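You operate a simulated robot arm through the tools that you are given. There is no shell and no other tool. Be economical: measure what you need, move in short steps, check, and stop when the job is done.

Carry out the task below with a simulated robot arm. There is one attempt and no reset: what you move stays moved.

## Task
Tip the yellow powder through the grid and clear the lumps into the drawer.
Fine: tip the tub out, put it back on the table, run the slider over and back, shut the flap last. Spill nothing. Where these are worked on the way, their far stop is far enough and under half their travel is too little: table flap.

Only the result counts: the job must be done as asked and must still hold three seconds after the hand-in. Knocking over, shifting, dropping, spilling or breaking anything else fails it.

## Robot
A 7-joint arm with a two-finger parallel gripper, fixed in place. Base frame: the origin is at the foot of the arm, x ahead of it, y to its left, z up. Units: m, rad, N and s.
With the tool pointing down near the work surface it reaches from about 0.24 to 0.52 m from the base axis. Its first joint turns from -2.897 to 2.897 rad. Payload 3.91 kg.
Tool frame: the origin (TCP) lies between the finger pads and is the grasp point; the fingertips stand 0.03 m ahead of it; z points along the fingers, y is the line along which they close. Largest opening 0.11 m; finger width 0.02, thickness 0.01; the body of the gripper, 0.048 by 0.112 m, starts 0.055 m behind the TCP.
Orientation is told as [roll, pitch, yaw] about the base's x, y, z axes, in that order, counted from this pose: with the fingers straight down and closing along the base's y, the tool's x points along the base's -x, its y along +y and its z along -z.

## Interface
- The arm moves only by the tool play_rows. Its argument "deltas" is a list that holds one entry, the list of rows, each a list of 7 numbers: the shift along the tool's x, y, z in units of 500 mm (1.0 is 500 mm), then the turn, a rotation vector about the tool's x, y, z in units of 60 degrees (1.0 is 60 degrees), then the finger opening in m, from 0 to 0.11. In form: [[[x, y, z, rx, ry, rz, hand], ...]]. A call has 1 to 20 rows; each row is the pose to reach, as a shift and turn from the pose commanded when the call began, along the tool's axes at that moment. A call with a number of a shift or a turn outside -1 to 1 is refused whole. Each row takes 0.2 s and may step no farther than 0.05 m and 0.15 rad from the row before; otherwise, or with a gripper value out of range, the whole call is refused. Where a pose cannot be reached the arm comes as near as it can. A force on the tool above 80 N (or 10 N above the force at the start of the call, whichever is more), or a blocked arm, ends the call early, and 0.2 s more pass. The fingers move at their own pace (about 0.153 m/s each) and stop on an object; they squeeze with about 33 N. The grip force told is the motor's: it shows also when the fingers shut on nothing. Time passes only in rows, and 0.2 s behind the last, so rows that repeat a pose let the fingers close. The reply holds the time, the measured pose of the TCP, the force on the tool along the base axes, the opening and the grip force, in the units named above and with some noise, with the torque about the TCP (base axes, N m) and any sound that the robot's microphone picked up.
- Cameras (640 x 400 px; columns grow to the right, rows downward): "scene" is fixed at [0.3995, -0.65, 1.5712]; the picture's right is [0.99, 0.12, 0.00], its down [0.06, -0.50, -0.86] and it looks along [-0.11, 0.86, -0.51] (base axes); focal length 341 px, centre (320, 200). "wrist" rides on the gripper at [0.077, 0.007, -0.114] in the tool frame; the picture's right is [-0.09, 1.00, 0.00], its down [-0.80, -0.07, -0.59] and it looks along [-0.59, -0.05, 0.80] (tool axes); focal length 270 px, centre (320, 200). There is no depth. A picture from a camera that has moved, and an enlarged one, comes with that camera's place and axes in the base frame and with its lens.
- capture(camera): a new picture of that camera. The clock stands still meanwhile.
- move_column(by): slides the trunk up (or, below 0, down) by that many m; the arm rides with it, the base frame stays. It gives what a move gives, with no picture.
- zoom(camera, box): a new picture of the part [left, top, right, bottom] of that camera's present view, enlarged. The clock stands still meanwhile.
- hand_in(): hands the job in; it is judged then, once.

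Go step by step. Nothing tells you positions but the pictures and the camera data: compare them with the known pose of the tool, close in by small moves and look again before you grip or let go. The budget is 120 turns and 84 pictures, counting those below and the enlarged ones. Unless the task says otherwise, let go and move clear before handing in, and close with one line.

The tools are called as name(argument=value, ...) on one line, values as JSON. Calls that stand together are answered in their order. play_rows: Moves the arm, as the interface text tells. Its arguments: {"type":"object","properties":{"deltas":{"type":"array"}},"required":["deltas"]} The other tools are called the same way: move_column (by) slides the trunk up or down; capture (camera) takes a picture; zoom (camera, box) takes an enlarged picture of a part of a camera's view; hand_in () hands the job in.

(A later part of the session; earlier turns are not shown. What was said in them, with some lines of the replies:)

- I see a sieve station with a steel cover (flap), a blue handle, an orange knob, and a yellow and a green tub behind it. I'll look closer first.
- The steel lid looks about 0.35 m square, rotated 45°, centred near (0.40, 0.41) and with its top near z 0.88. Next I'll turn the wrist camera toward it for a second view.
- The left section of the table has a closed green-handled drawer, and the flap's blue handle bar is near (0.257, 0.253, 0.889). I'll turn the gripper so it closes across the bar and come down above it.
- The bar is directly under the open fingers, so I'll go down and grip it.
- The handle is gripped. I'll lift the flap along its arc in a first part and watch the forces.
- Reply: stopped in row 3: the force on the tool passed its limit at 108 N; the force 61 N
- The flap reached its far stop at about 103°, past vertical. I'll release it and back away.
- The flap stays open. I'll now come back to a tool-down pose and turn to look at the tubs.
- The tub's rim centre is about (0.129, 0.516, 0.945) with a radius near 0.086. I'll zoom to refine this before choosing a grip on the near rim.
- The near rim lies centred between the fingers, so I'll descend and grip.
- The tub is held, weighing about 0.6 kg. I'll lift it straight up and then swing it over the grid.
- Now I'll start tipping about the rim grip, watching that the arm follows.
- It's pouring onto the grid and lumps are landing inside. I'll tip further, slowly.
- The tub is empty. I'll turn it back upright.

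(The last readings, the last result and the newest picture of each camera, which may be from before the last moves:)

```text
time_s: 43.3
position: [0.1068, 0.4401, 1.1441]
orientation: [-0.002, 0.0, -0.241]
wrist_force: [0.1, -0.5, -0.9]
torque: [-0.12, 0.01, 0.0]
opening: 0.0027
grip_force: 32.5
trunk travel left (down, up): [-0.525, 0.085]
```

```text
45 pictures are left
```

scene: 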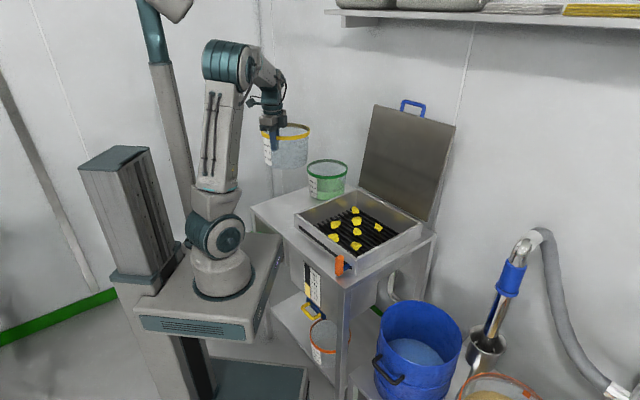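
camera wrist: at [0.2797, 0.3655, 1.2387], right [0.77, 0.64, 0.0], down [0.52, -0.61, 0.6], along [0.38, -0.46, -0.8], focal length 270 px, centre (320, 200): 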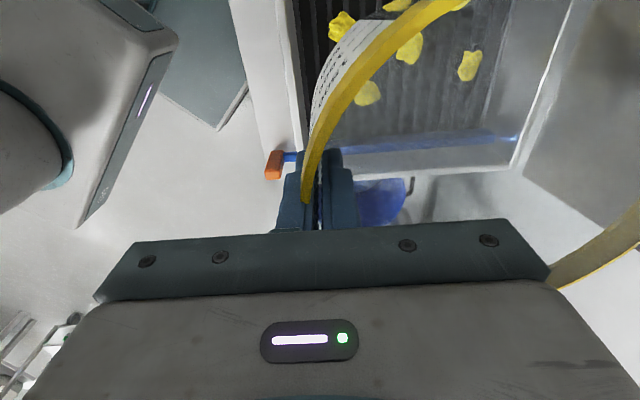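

play_rows(deltas=[[[0, 0, 0.07, 0, 0, 0, 0], [0, 0, 0.14, 0, 0, 0, 0], [0, 0, 0.21, 0, 0, 0, 0], [0, 0, 0.28, 0, 0, 0, 0], [0, 0, 0.34, 0, 0, 0, 0], [0, 0, 0.39, 0, 0, 0, 0], [0, 0, 0.42, 0, 0, 0, 0], [0, 0, 0.43, 0, 0, 0, 0]]])

play_rows(deltas=[[[0, 0, 0.008, 0, 0, 0, 0], [0, 0, 0.014, 0, 0, 0, 0]]])

zoom(camera="scene", box=[240, 130, 400, 230])

```text
time_s: 45.1
position: [0.1095, 0.4416, 0.929]
orientation: [-0.001, 0.0, -0.241]
wrist_force: [-0.6, -0.7, -1.4]
torque: [-0.09, -0.01, -0.02]
opening: 0.0025
grip_force: 33.4
trunk travel left (down, up): [-0.525, 0.085]
```

```text
time_s: 45.7
position: [0.1084, 0.4404, 0.9232]
orientation: [0.003, -0.001, -0.241]
wrist_force: [-0.9, -4.6, 14.9]
torque: [1.67, -0.41, -0.04]
opening: 0.0037
grip_force: 33.4
trunk travel left (down, up): [-0.525, 0.085]
```

```text
4.00 times, centred on (320, 180) of scene
camera zoom: at [0.3995, -0.65, 1.5712], right [0.99, 0.12, 0.0], down [0.06, -0.5, -0.86], along [-0.11, 0.86, -0.51], focal length 1364 px, centre (320, 280)
```

zoom: 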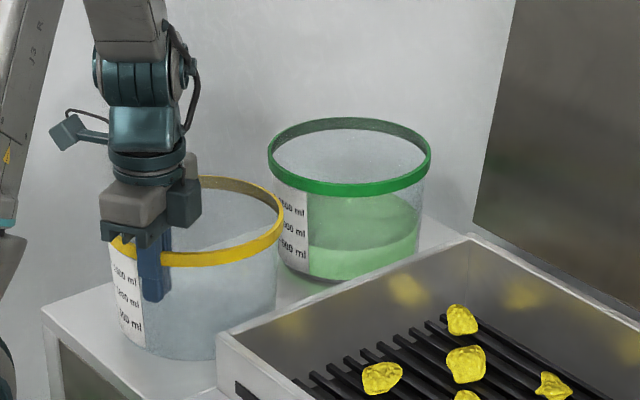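

Contact with the table. I'll open the fingers, rise straight up and check the tub stands.

play_rows(deltas=[[[0, 0, -0.004, 0, 0, 0, 0.03], [0, 0, -0.004, 0, 0, 0, 0.06], [0, 0, -0.004, 0, 0, 0, 0.06], [0, 0, -0.06, 0, 0, 0, 0.06], [0, 0, -0.13, 0, 0, 0, 0.06], [0, 0, -0.2, 0, 0, 0, 0.06], [0, 0, -0.28, 0, 0, 0, 0.06], [0, 0, -0.36, 0, 0, 0, 0.06]]])

zoom(camera="scene", box=[240, 130, 480, 280])

```text
time_s: 47.5
position: [0.1061, 0.4395, 1.1038]
orientation: [-0.004, 0.001, -0.241]
wrist_force: [0.1, 0.0, 0.5]
torque: [-0.02, 0.0, 0.02]
opening: 0.0599
grip_force: 0.0
trunk travel left (down, up): [-0.525, 0.085]
```

```text
2.67 times, centred on (360, 205) of scene
camera zoom: at [0.3995, -0.65, 1.5712], right [0.99, 0.12, 0.0], down [0.06, -0.5, -0.86], along [-0.11, 0.86, -0.51], focal length 910 px, centre (213, 187)
```

zoom: 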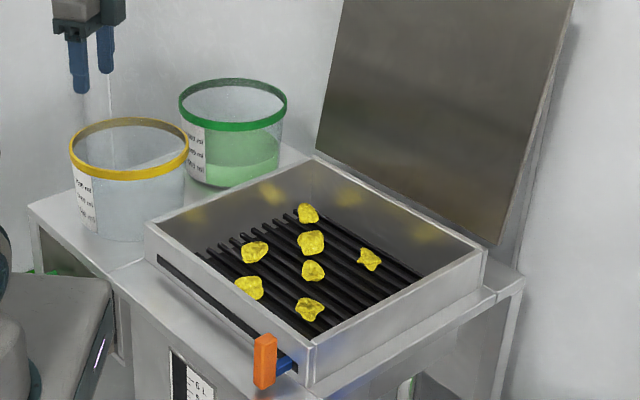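

The tub is back and standing, and the lumps lie on the grid. Next is the orange slider knob near (0.354, 0.157, 0.87), so I'll hover above it with the gripper closing along its travel.

play_rows(deltas=[[[-0.06, -0.042, 0, 0, 0, -0.1, 0.06], [-0.122, -0.085, 0, 0, 0, -0.2, 0.06], [-0.184, -0.128, 0, 0, 0, -0.3, 0.06], [-0.246, -0.172, 0.02, 0, 0, -0.4, 0.06], [-0.308, -0.215, 0.04, 0, 0, -0.5, 0.06], [-0.37, -0.258, 0.06, 0, 0, -0.6, 0.06], [-0.43, -0.3, 0.08, 0, 0, -0.7, 0.06], [-0.493, -0.344, 0.1, 0, 0, -0.8, 0.06], [-0.555, -0.387, 0.1, 0, 0, -0.9, 0.06], [-0.6165, -0.43, 0.1, 0, 0, -0.98, 0.06]]])

capture(camera="wrist")

```text
time_s: 49.7
position: [0.3582, 0.1566, 1.0518]
orientation: [0.001, 0.002, 0.788]
wrist_force: [0.1, -0.2, 0.0]
torque: [0.0, -0.03, -0.05]
opening: 0.0601
grip_force: 0.1
trunk travel left (down, up): [-0.525, 0.085]
```

```text
42 pictures are left
camera wrist: at [0.2976, 0.1084, 1.1668], right [-0.64, 0.77, 0.0], down [0.62, 0.52, 0.59], along [0.45, 0.38, -0.81], focal length 270 px, centre (320, 200)
```

wrist: 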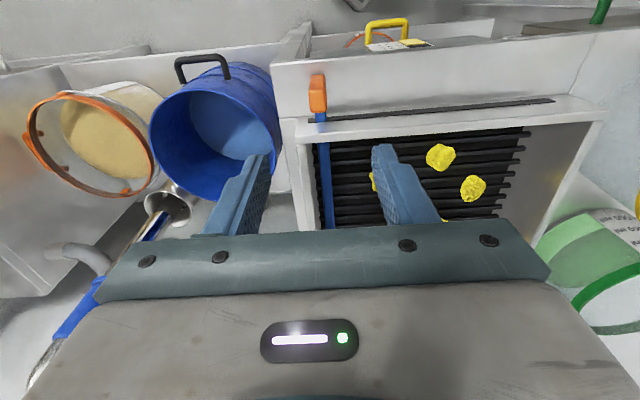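

zoom(camera="wrist", box=[270, 50, 390, 125])

zoom(camera="scene", box=[300, 225, 380, 275])

```text
5.33 times, centred on (330, 88) of wrist
camera zoom: at [0.2976, 0.1084, 1.1668], right [-0.64, 0.77, 0.0], down [0.62, 0.52, 0.59], along [0.45, 0.38, -0.81], focal length 1442 px, centre (267, 800)
```

zoom: 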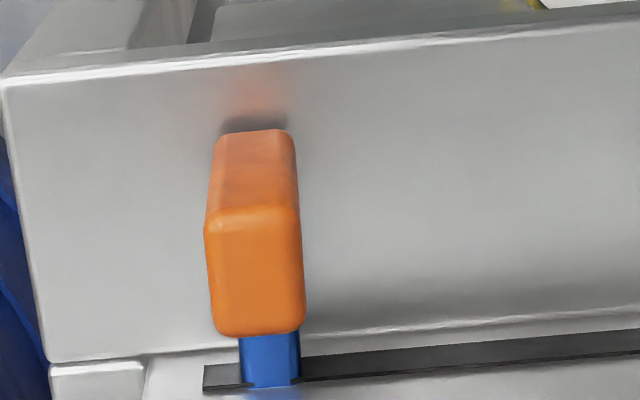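

```text
8.00 times, centred on (340, 250) of scene
camera zoom: at [0.3995, -0.65, 1.5712], right [0.99, 0.12, 0.0], down [0.06, -0.5, -0.86], along [-0.11, 0.86, -0.51], focal length 2729 px, centre (160, -200)
```

zoom: 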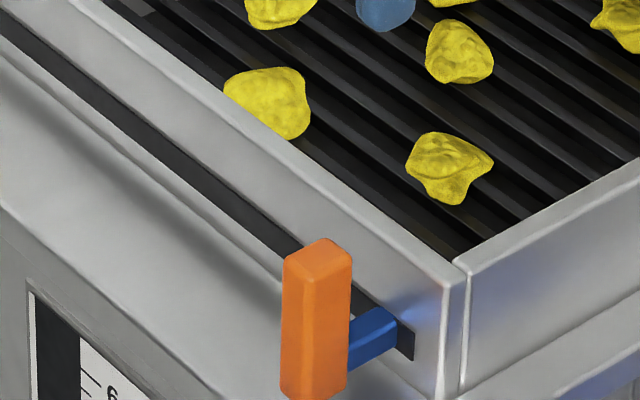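

The knob is centred between the fingers at (0.356, 0.155), with its top at 0.90. I'll descend and close on it.

play_rows(deltas=[[[0.005, 0, 0.07, 0, 0, 0, 0.05], [0.005, 0, 0.14, 0, 0, 0, 0.05], [0.005, 0, 0.21, 0, 0, 0, 0.05], [0.005, 0, 0.27, 0, 0, 0, 0.05], [0.005, 0, 0.318, 0, 0, 0, 0.05], [0.005, 0, 0.318, 0, 0, 0, 0.0], [0.005, 0, 0.318, 0, 0, 0, 0.0]]])

zoom(camera="scene", box=[270, 180, 430, 280])

```text
time_s: 51.3
position: [0.355, 0.156, 0.8928]
orientation: [0.001, 0.002, 0.784]
wrist_force: [-0.5, 0.2, -7.8]
torque: [0.8, -0.55, -0.14]
opening: 0.0182
grip_force: 44.7
trunk travel left (down, up): [-0.525, 0.085]
```

```text
4.00 times, centred on (350, 230) of scene
camera zoom: at [0.3995, -0.65, 1.5712], right [0.99, 0.12, 0.0], down [0.06, -0.5, -0.86], along [-0.11, 0.86, -0.51], focal length 1364 px, centre (200, 80)
```

zoom: 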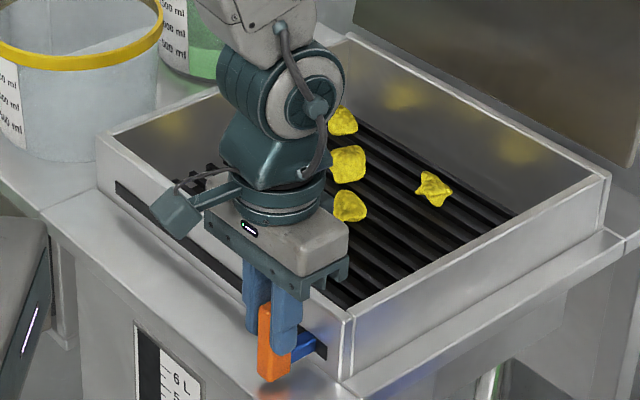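

play_rows(deltas=[[[0, 0.03, 0, 0, 0, 0, 0], [0, 0.08, 0, 0, 0, 0, 0], [0, 0.13, 0, 0, 0, 0, 0], [0, 0.18, 0, 0, 0, 0, 0], [0, 0.23, 0, 0, 0, 0, 0], [0, 0.28, 0, 0, 0, 0, 0], [0, 0.33, 0, 0, 0, 0, 0], [0, 0.38, 0, 0, 0, 0, 0], [0, 0.43, 0, 0, 0, 0, 0], [0, 0.48, 0, 0, 0, 0, 0], [0, 0.52, 0, 0, 0, 0, 0]]])

zoom(camera="scene", box=[250, 160, 450, 285])

```text
time_s: 53.7
position: [0.1742, 0.3391, 0.8931]
orientation: [-0.003, 0.006, 0.783]
wrist_force: [6.3, -17.1, -31.0]
torque: [0.63, 0.47, 0.62]
opening: 0.0178
grip_force: 44.8
trunk travel left (down, up): [-0.525, 0.085]
```

```text
3.20 times, centred on (350, 222) of scene
camera zoom: at [0.3995, -0.65, 1.5712], right [0.99, 0.12, 0.0], down [0.06, -0.5, -0.86], along [-0.11, 0.86, -0.51], focal length 1092 px, centre (224, 128)
```

zoom: 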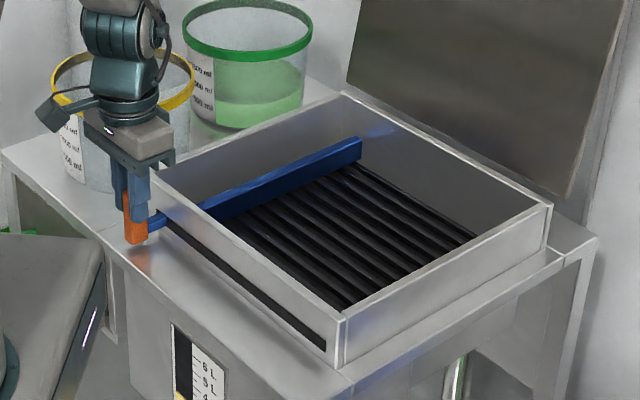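

play_rows(deltas=[[[0, 0.01, 0, 0, 0, 0, 0], [0, 0.02, 0, 0, 0, 0, 0], [0, 0.03, 0, 0, 0, 0, 0], [0, 0.04, 0, 0, 0, 0, 0], [0, 0.05, 0, 0, 0, 0, 0], [0, 0.06, 0, 0, 0, 0, 0]]])

zoom(camera="scene", box=[250, 160, 370, 235])

```text
time_s: 54.4
position: [0.1735, 0.3376, 0.8931]
orientation: [-0.016, 0.01, 0.775]
wrist_force: [53.7, -30.4, 8.3]
torque: [0.65, -0.45, 0.76]
opening: 0.0186
grip_force: 44.9
trunk travel left (down, up): [-0.525, 0.085]
stopped in row 3: the force on the tool passed its limit at 84 N (the readings are from after the stop); the commanded pose is now the measured one
```

```text
5.33 times, centred on (310, 198) of scene
camera zoom: at [0.3995, -0.65, 1.5712], right [0.99, 0.12, 0.0], down [0.06, -0.5, -0.86], along [-0.11, 0.86, -0.51], focal length 1819 px, centre (373, 213)
```

zoom: 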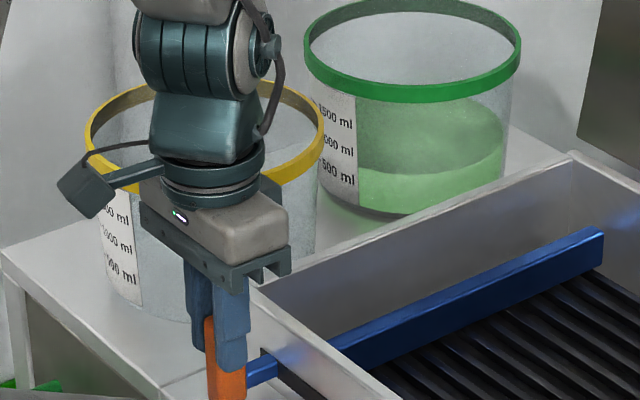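

The slider has reached its far stop at about u=0.117. Now I'll run it back.

play_rows(deltas=[[[0, -0.03, 0, 0, 0, 0, 0], [-0.001, -0.08, 0, 0, 0, 0, 0], [-0.001, -0.13, 0, 0, 0, 0, 0], [-0.002, -0.18, 0, 0, 0, 0, 0], [-0.002, -0.23, 0, 0, 0, 0, 0], [-0.003, -0.28, 0, 0, 0, 0, 0], [-0.003, -0.33, 0, 0, 0, 0, 0], [-0.004, -0.38, 0, 0, 0, 0, 0], [-0.004, -0.43, 0, 0, 0, 0, 0], [-0.005, -0.48, 0, 0, 0, 0, 0], [-0.005, -0.51, 0, 0, 0, 0, 0]]])

zoom(camera="scene", box=[250, 160, 450, 285])

```text
time_s: 56.8
position: [0.3469, 0.1643, 0.8941]
orientation: [-0.013, 0.015, 0.784]
wrist_force: [5.4, 4.0, -35.7]
torque: [0.6, 1.24, 0.29]
opening: 0.0181
grip_force: 44.8
trunk travel left (down, up): [-0.525, 0.085]
```

```text
3.20 times, centred on (350, 222) of scene
camera zoom: at [0.3995, -0.65, 1.5712], right [0.99, 0.12, 0.0], down [0.06, -0.5, -0.86], along [-0.11, 0.86, -0.51], focal length 1092 px, centre (224, 128)
```

zoom: 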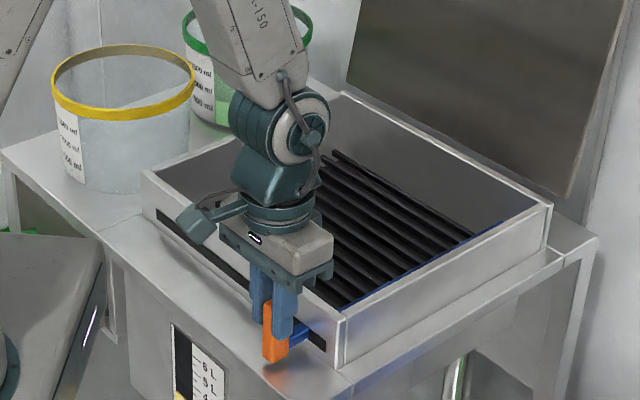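

play_rows(deltas=[[[0, -0.01, 0, 0, 0, 0, 0], [0, -0.02, 0, 0, 0, 0, 0], [0, -0.03, 0, 0, 0, 0, 0], [0, -0.03, 0, 0, 0, 0, 0]]])

```text
time_s: 57.8
position: [0.3572, 0.1538, 0.8952]
orientation: [-0.012, 0.013, 0.782]
wrist_force: [-1.4, 2.8, -39.3]
torque: [0.74, 1.07, 0.27]
opening: 0.018
grip_force: 44.9
trunk travel left (down, up): [-0.525, 0.085]
```

The slider is back home. I'll release, rise and look into the box.

play_rows(deltas=[[[0, 0, 0, 0, 0, 0, 0.05], [0, 0, 0, 0, 0, 0, 0.05], [0, 0, -0.07, 0, 0, 0, 0.05], [0, 0, -0.14, 0, 0, 0, 0.05], [0, 0, -0.22, 0, 0, 0, 0.05], [0, 0, -0.3, 0, 0, 0, 0.05]]])

zoom(camera="scene", box=[250, 160, 450, 285])

capture(camera="wrist")

```text
time_s: 59.2
position: [0.3568, 0.1551, 1.0465]
orientation: [-0.012, 0.008, 0.784]
wrist_force: [-0.3, -0.3, 1.0]
torque: [0.01, -0.02, 0.01]
opening: 0.0502
grip_force: 0.0
trunk travel left (down, up): [-0.525, 0.085]
```

```text
3.20 times, centred on (350, 222) of scene
camera zoom: at [0.3995, -0.65, 1.5712], right [0.99, 0.12, 0.0], down [0.06, -0.5, -0.86], along [-0.11, 0.86, -0.51], focal length 1092 px, centre (224, 128)
```

zoom: 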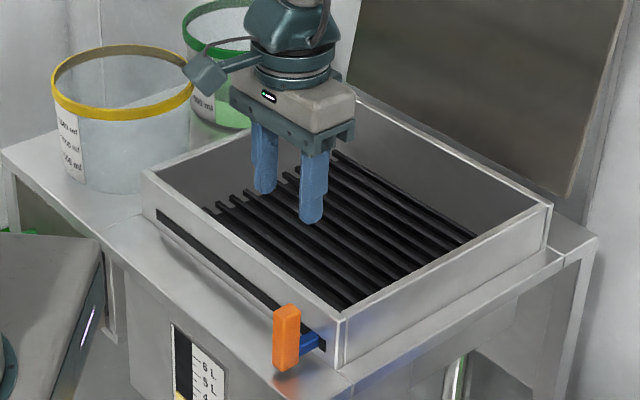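

```text
34 pictures are left
camera wrist: at [0.2972, 0.1088, 1.1612], right [-0.64, 0.77, -0.01], down [0.62, 0.52, 0.59], along [0.46, 0.37, -0.81], focal length 270 px, centre (320, 200)
```

wrist: 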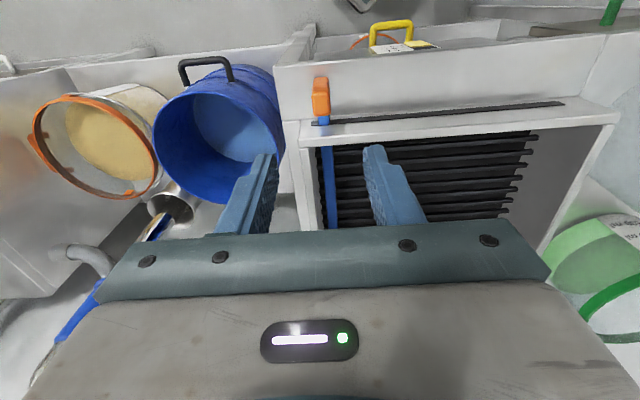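

The grid is clear and the slider is home. Now I'll go back to the flap handle to shut it, retracing the earlier route.

play_rows(deltas=[[[0, 0, -0.08, 0, 0, 0.1, 0.05], [0.005, 0.04, -0.15, 0, 0, 0.22, 0.04], [0.01, 0.08, -0.22, 0, 0, 0.34, 0.04], [0.015, 0.12, -0.3, 0, 0, 0.46, 0.04], [0.02, 0.16, -0.38, 0, 0, 0.58, 0.04], [0.03, 0.2, -0.45, 0, 0, 0.7, 0.04], [0.04, 0.24, -0.53, 0, 0, 0.84, 0.04], [0.045, 0.289, -0.61, 0, 0, 0.98, 0.04]]])

play_rows(deltas=[[[0, 0, 0, 0, 0, 0.13, 0.04], [0, 0, 0, 0, 0, 0.26, 0.04], [0, 0, 0, 0, 0, 0.39, 0.04], [0, 0, 0, 0, 0, 0.52, 0.04]]])

```text
time_s: 61.0
position: [0.2358, 0.2463, 1.3499]
orientation: [-0.014, -0.005, -0.246]
wrist_force: [1.0, -0.7, -0.3]
torque: [-0.05, -0.02, 0.0]
opening: 0.0399
grip_force: 0.0
trunk travel left (down, up): [-0.525, 0.085]
```

```text
time_s: 62.0
position: [0.2361, 0.2474, 1.3494]
orientation: [-0.009, -0.012, -0.791]
wrist_force: [0.1, -0.4, -0.9]
torque: [0.01, -0.02, 0.04]
opening: 0.04
grip_force: 0.1
trunk travel left (down, up): [-0.525, 0.085]
```

play_rows(deltas=[[[-0.001, 0.082, -0.001, -0.091, 0.001, 0, 0.04], [-0.002, 0.164, -0.003, -0.182, 0.002, -0.001, 0.04], [-0.004, 0.245, -0.004, -0.273, 0.004, -0.002, 0.04], [-0.005, 0.327, -0.006, -0.364, 0.005, -0.002, 0.04], [-0.006, 0.41, -0.007, -0.455, 0.006, -0.003, 0.04], [-0.008, 0.49, -0.009, -0.546, 0.007, -0.003, 0.04], [-0.009, 0.573, -0.01, -0.637, 0.009, -0.004, 0.04], [-0.011, 0.655, -0.012, -0.728, 0.01, -0.005, 0.04], [-0.012, 0.7365, -0.013, -0.819, 0.0115, -0.005, 0.04]]])

capture(camera="wrist")

```text
time_s: 64.0
position: [0.5047, 0.5048, 1.3509]
orientation: [0.849, -0.006, -0.78]
wrist_force: [-0.5, 0.5, 0.6]
torque: [-0.03, 0.01, -0.01]
opening: 0.0398
grip_force: 0.0
trunk travel left (down, up): [-0.525, 0.085]
```

```text
33 pictures are left
camera wrist: at [0.3903, 0.5028, 1.4312], right [0.52, 0.41, 0.75], down [0.22, -0.91, 0.34], along [0.82, -0.01, -0.57], focal length 270 px, centre (320, 200)
```

wrist: 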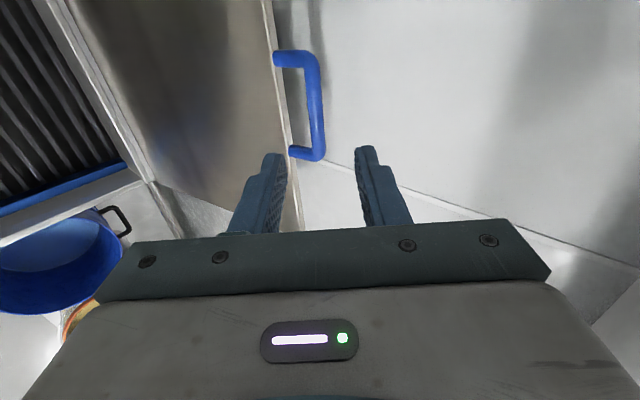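

play_rows(deltas=[[[0, -0.002, 0.08, 0, 0, 0, 0.04], [0, -0.006, 0.16, 0, 0, 0, 0.04], [0, -0.01, 0.22, 0, 0, 0, 0.04], [0.003, -0.0104, 0.271, 0, 0, 0, 0.04], [0.003, -0.0104, 0.271, 0, 0, 0, 0.04]]])

capture(camera="wrist")

```text
time_s: 65.2
position: [0.5693, 0.5732, 1.2618]
orientation: [0.854, -0.002, -0.779]
wrist_force: [-3.3, -5.0, 14.6]
torque: [-0.17, 0.17, -0.02]
opening: 0.0367
grip_force: 0.1
trunk travel left (down, up): [-0.525, 0.085]
```

```text
32 pictures are left
camera wrist: at [0.4568, 0.569, 1.3427], right [0.52, 0.41, 0.75], down [0.22, -0.91, 0.34], along [0.83, -0.01, -0.56], focal length 270 px, centre (320, 200)
```

wrist: 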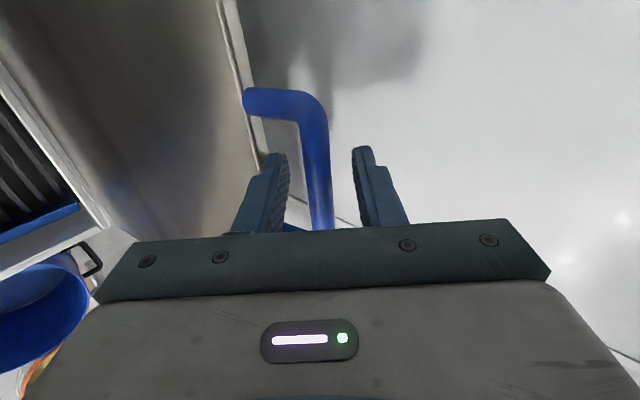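

play_rows(deltas=[[[0, 0, -0.006, 0, 0, 0, 0.02], [0, 0, -0.008, 0, 0, 0, 0.0], [0, 0, -0.008, 0, 0, 0, 0.0], [0, 0, -0.008, 0, 0, 0, 0.0]]])

zoom(camera="scene", box=[320, 30, 480, 130])

```text
time_s: 66.2
position: [0.569, 0.5716, 1.2574]
orientation: [0.845, -0.003, -0.778]
wrist_force: [-2.7, -1.5, -11.0]
torque: [0.34, 0.4, 0.03]
opening: 0.0135
grip_force: 44.3
trunk travel left (down, up): [-0.525, 0.085]
```

```text
4.00 times, centred on (400, 80) of scene
camera zoom: at [0.3995, -0.65, 1.5712], right [0.99, 0.12, 0.0], down [0.06, -0.5, -0.86], along [-0.11, 0.86, -0.51], focal length 1364 px, centre (0, 680)
```

zoom: 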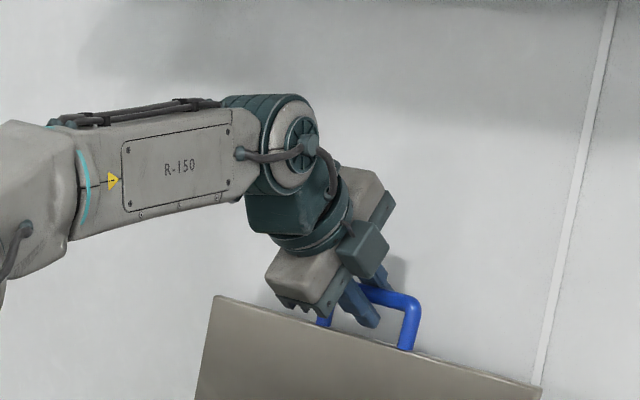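

The bar is gripped again. I'll swing the flap down along the same arc, first half now.

play_rows(deltas=[[[0, -0.0344, -0.0559, 0, 0, 0, 0], [0, -0.0733, -0.1082, 0, 0, 0, 0], [0, -0.1169, -0.1573, 0.005, 0, 0, 0], [0, -0.163, -0.202, 0.05, 0, 0, 0], [0, -0.2133, -0.2427, 0.0967, 0, 0, 0], [0, -0.2668, -0.2786, 0.1417, 0, 0, 0], [0, -0.3229, -0.3095, 0.188, 0, 0, 0], [0, -0.3822, -0.3353, 0.233, 0, 0, 0], [0, -0.443, -0.3557, 0.28, 0, 0, 0], [0, -0.5057, -0.3704, 0.325, 0, 0, 0]]])

capture(camera="scene")

```text
time_s: 68.4
position: [0.3553, 0.3591, 1.192]
orientation: [0.503, -0.006, -0.778]
wrist_force: [11.3, 18.6, -26.7]
torque: [0.35, 0.26, -0.26]
opening: 0.0133
grip_force: 45.0
trunk travel left (down, up): [-0.525, 0.085]
```

```text
30 pictures are left
```

scene: 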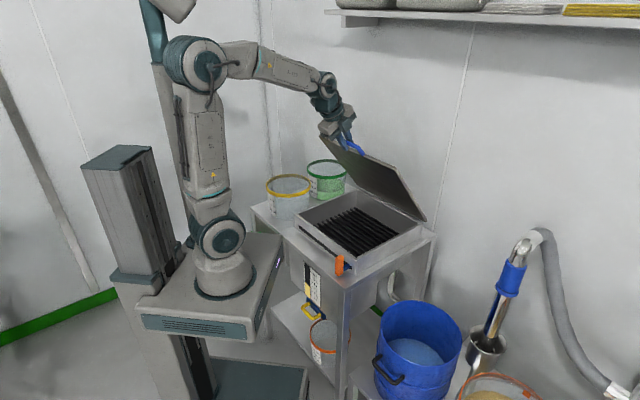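

play_rows(deltas=[[[0, -0.0594, 0.0278, 0.045, 0, 0, 0], [0, -0.1224, 0.0461, 0.09, 0, 0, 0], [0, -0.1833, 0.0697, 0.137, 0, 0, 0], [0, -0.242, 0.0985, 0.182, 0, 0, 0], [0, -0.2979, 0.1324, 0.228, 0, 0, 0], [0, -0.3509, 0.171, 0.273, 0, 0, 0], [0, -0.3999, 0.2141, 0.32, 0, 0, 0], [0, -0.4453, 0.2613, 0.365, 0, 0, 0], [0, -0.4825, 0.3069, 0.407, 0, 0, 0]]])

capture(camera="scene")

```text
time_s: 70.4
position: [0.2575, 0.2572, 0.941]
orientation: [0.083, -0.006, -0.78]
wrist_force: [-1.0, 15.7, -5.5]
torque: [0.13, 0.3, -0.25]
opening: 0.0136
grip_force: 45.0
trunk travel left (down, up): [-0.525, 0.085]
```

```text
29 pictures are left
```

scene: 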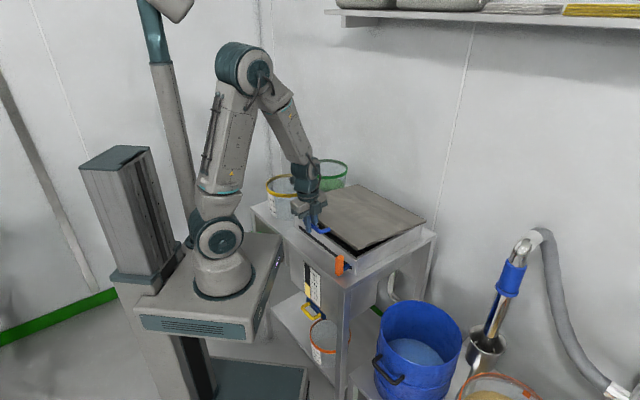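

play_rows(deltas=[[[0, -0.004, 0.03, 0.03, 0, 0, 0], [0, -0.008, 0.06, 0.05, 0, 0, 0], [0, -0.012, 0.085, 0.07, 0, 0, 0], [0, -0.0145, 0.1, 0.08, 0, 0, 0], [0, -0.0145, 0.11, 0.08, 0, 0, 0]]])

zoom(camera="scene", box=[250, 160, 450, 285])

```text
time_s: 71.6
position: [0.2586, 0.2546, 0.8888]
orientation: [0.002, -0.006, -0.78]
wrist_force: [2.1, 4.0, 40.7]
torque: [0.02, -0.02, -0.24]
opening: 0.014
grip_force: 45.6
trunk travel left (down, up): [-0.525, 0.085]
```

```text
3.20 times, centred on (350, 222) of scene
camera zoom: at [0.3995, -0.65, 1.5712], right [0.99, 0.12, 0.0], down [0.06, -0.5, -0.86], along [-0.11, 0.86, -0.51], focal length 1092 px, centre (224, 128)
```

zoom: 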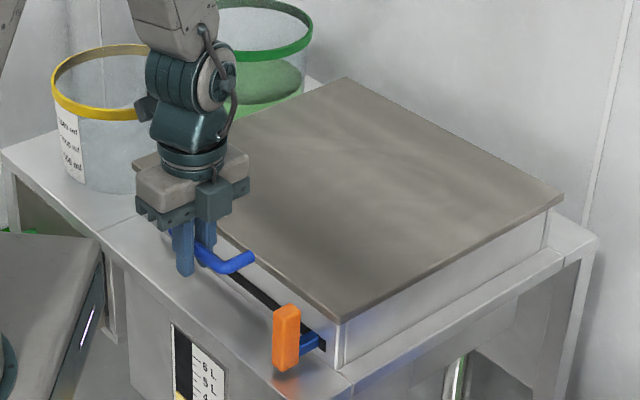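

The flap is shut, with 40 N of contact holding it down. I'll release and rise clear.

play_rows(deltas=[[[0, 0, -0.004, 0, 0, 0, 0.03], [0, 0, -0.004, 0, 0, 0, 0.035], [0, 0, -0.004, 0, 0, 0, 0.035], [0, 0, -0.06, 0, 0, 0, 0.035], [0, 0, -0.14, 0, 0, 0, 0.035], [0, 0, -0.22, 0, 0, 0, 0.035], [0, 0, -0.3, 0, 0, 0, 0.035], [0, -0.03, -0.4, 0, 0, 0, 0.035], [0, -0.06, -0.5, 0, 0, 0, 0.035]]])

capture(camera="scene")

zoom(camera="scene", box=[250, 160, 450, 285])

zoom(camera="scene", box=[270, 250, 430, 350])

```text
refused: row 8 steps farther than a row can; nothing moved
```

```text
27 pictures are left
```

scene: 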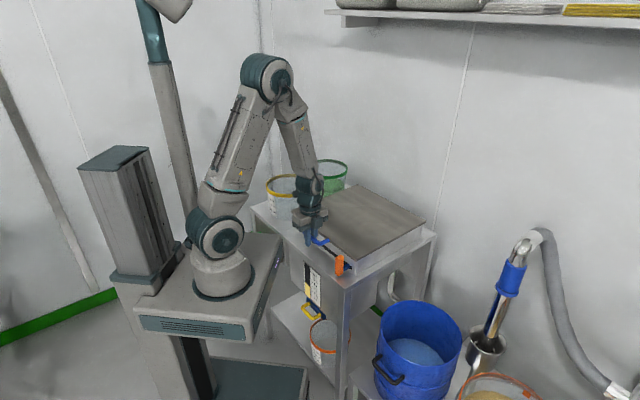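

```text
3.20 times, centred on (350, 222) of scene
camera zoom: at [0.3995, -0.65, 1.5712], right [0.99, 0.12, 0.0], down [0.06, -0.5, -0.86], along [-0.11, 0.86, -0.51], focal length 1092 px, centre (224, 128)
```

zoom: 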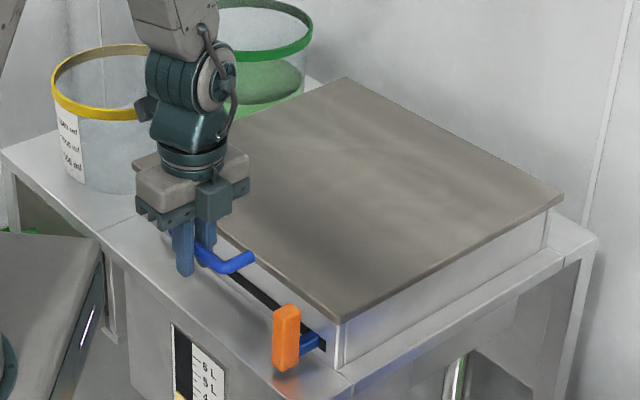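

```text
4.00 times, centred on (350, 300) of scene
camera zoom: at [0.3995, -0.65, 1.5712], right [0.99, 0.12, 0.0], down [0.06, -0.5, -0.86], along [-0.11, 0.86, -0.51], focal length 1364 px, centre (200, -200)
```

zoom: 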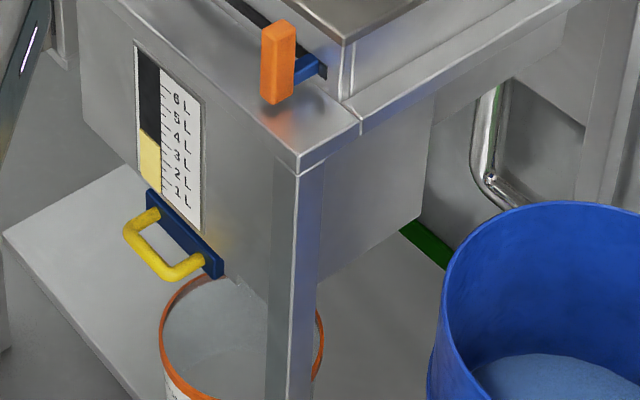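

The hopper gauge has risen with the powder, but one row of that call was too long and nothing moved. I'll repeat it with shorter steps.

play_rows(deltas=[[[0, 0, -0.004, 0, 0, 0, 0.03], [0, 0, -0.004, 0, 0, 0, 0.035], [0, 0, -0.004, 0, 0, 0, 0.035], [0, 0, -0.06, 0, 0, 0, 0.035], [0, 0, -0.14, 0, 0, 0, 0.035], [0, 0, -0.22, 0, 0, 0, 0.035], [0, 0, -0.3, 0, 0, 0, 0.035], [0, 0, -0.38, 0, 0, 0, 0.035], [0, 0, -0.46, 0, 0, 0, 0.035]]])

capture(camera="scene")

zoom(camera="scene", box=[250, 160, 450, 285])

```text
time_s: 73.6
position: [0.2573, 0.2567, 1.1185]
orientation: [-0.002, -0.004, -0.778]
wrist_force: [0.5, -0.5, -1.0]
torque: [0.01, -0.03, -0.01]
opening: 0.0354
grip_force: 0.2
trunk travel left (down, up): [-0.525, 0.085]
```

```text
24 pictures are left
```

scene: 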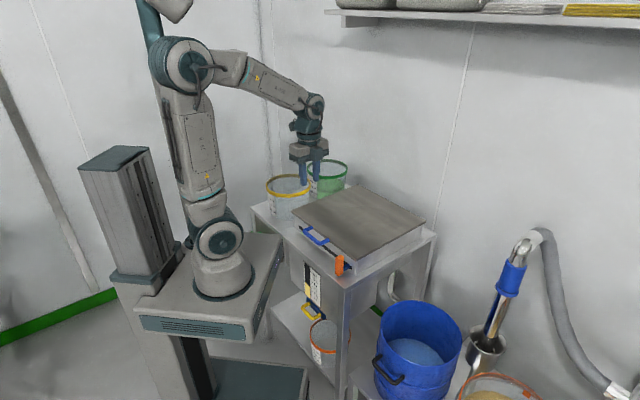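

```text
3.20 times, centred on (350, 222) of scene
camera zoom: at [0.3995, -0.65, 1.5712], right [0.99, 0.12, 0.0], down [0.06, -0.5, -0.86], along [-0.11, 0.86, -0.51], focal length 1092 px, centre (224, 128)
```

zoom: 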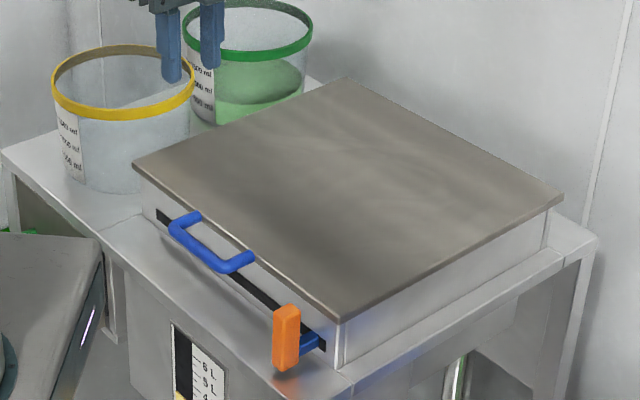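

Flap shut, tub standing on the table, slider home and the arm clear, so I'm handing in.

hand_in()

```text
The job is handed in.
```

The powder was tipped through the grid and the slider run over and back. The grid was clear of lumps afterwards (I did not see inside the drawer). The tub is back on the table, the flap was shut last, and I saw no spills.
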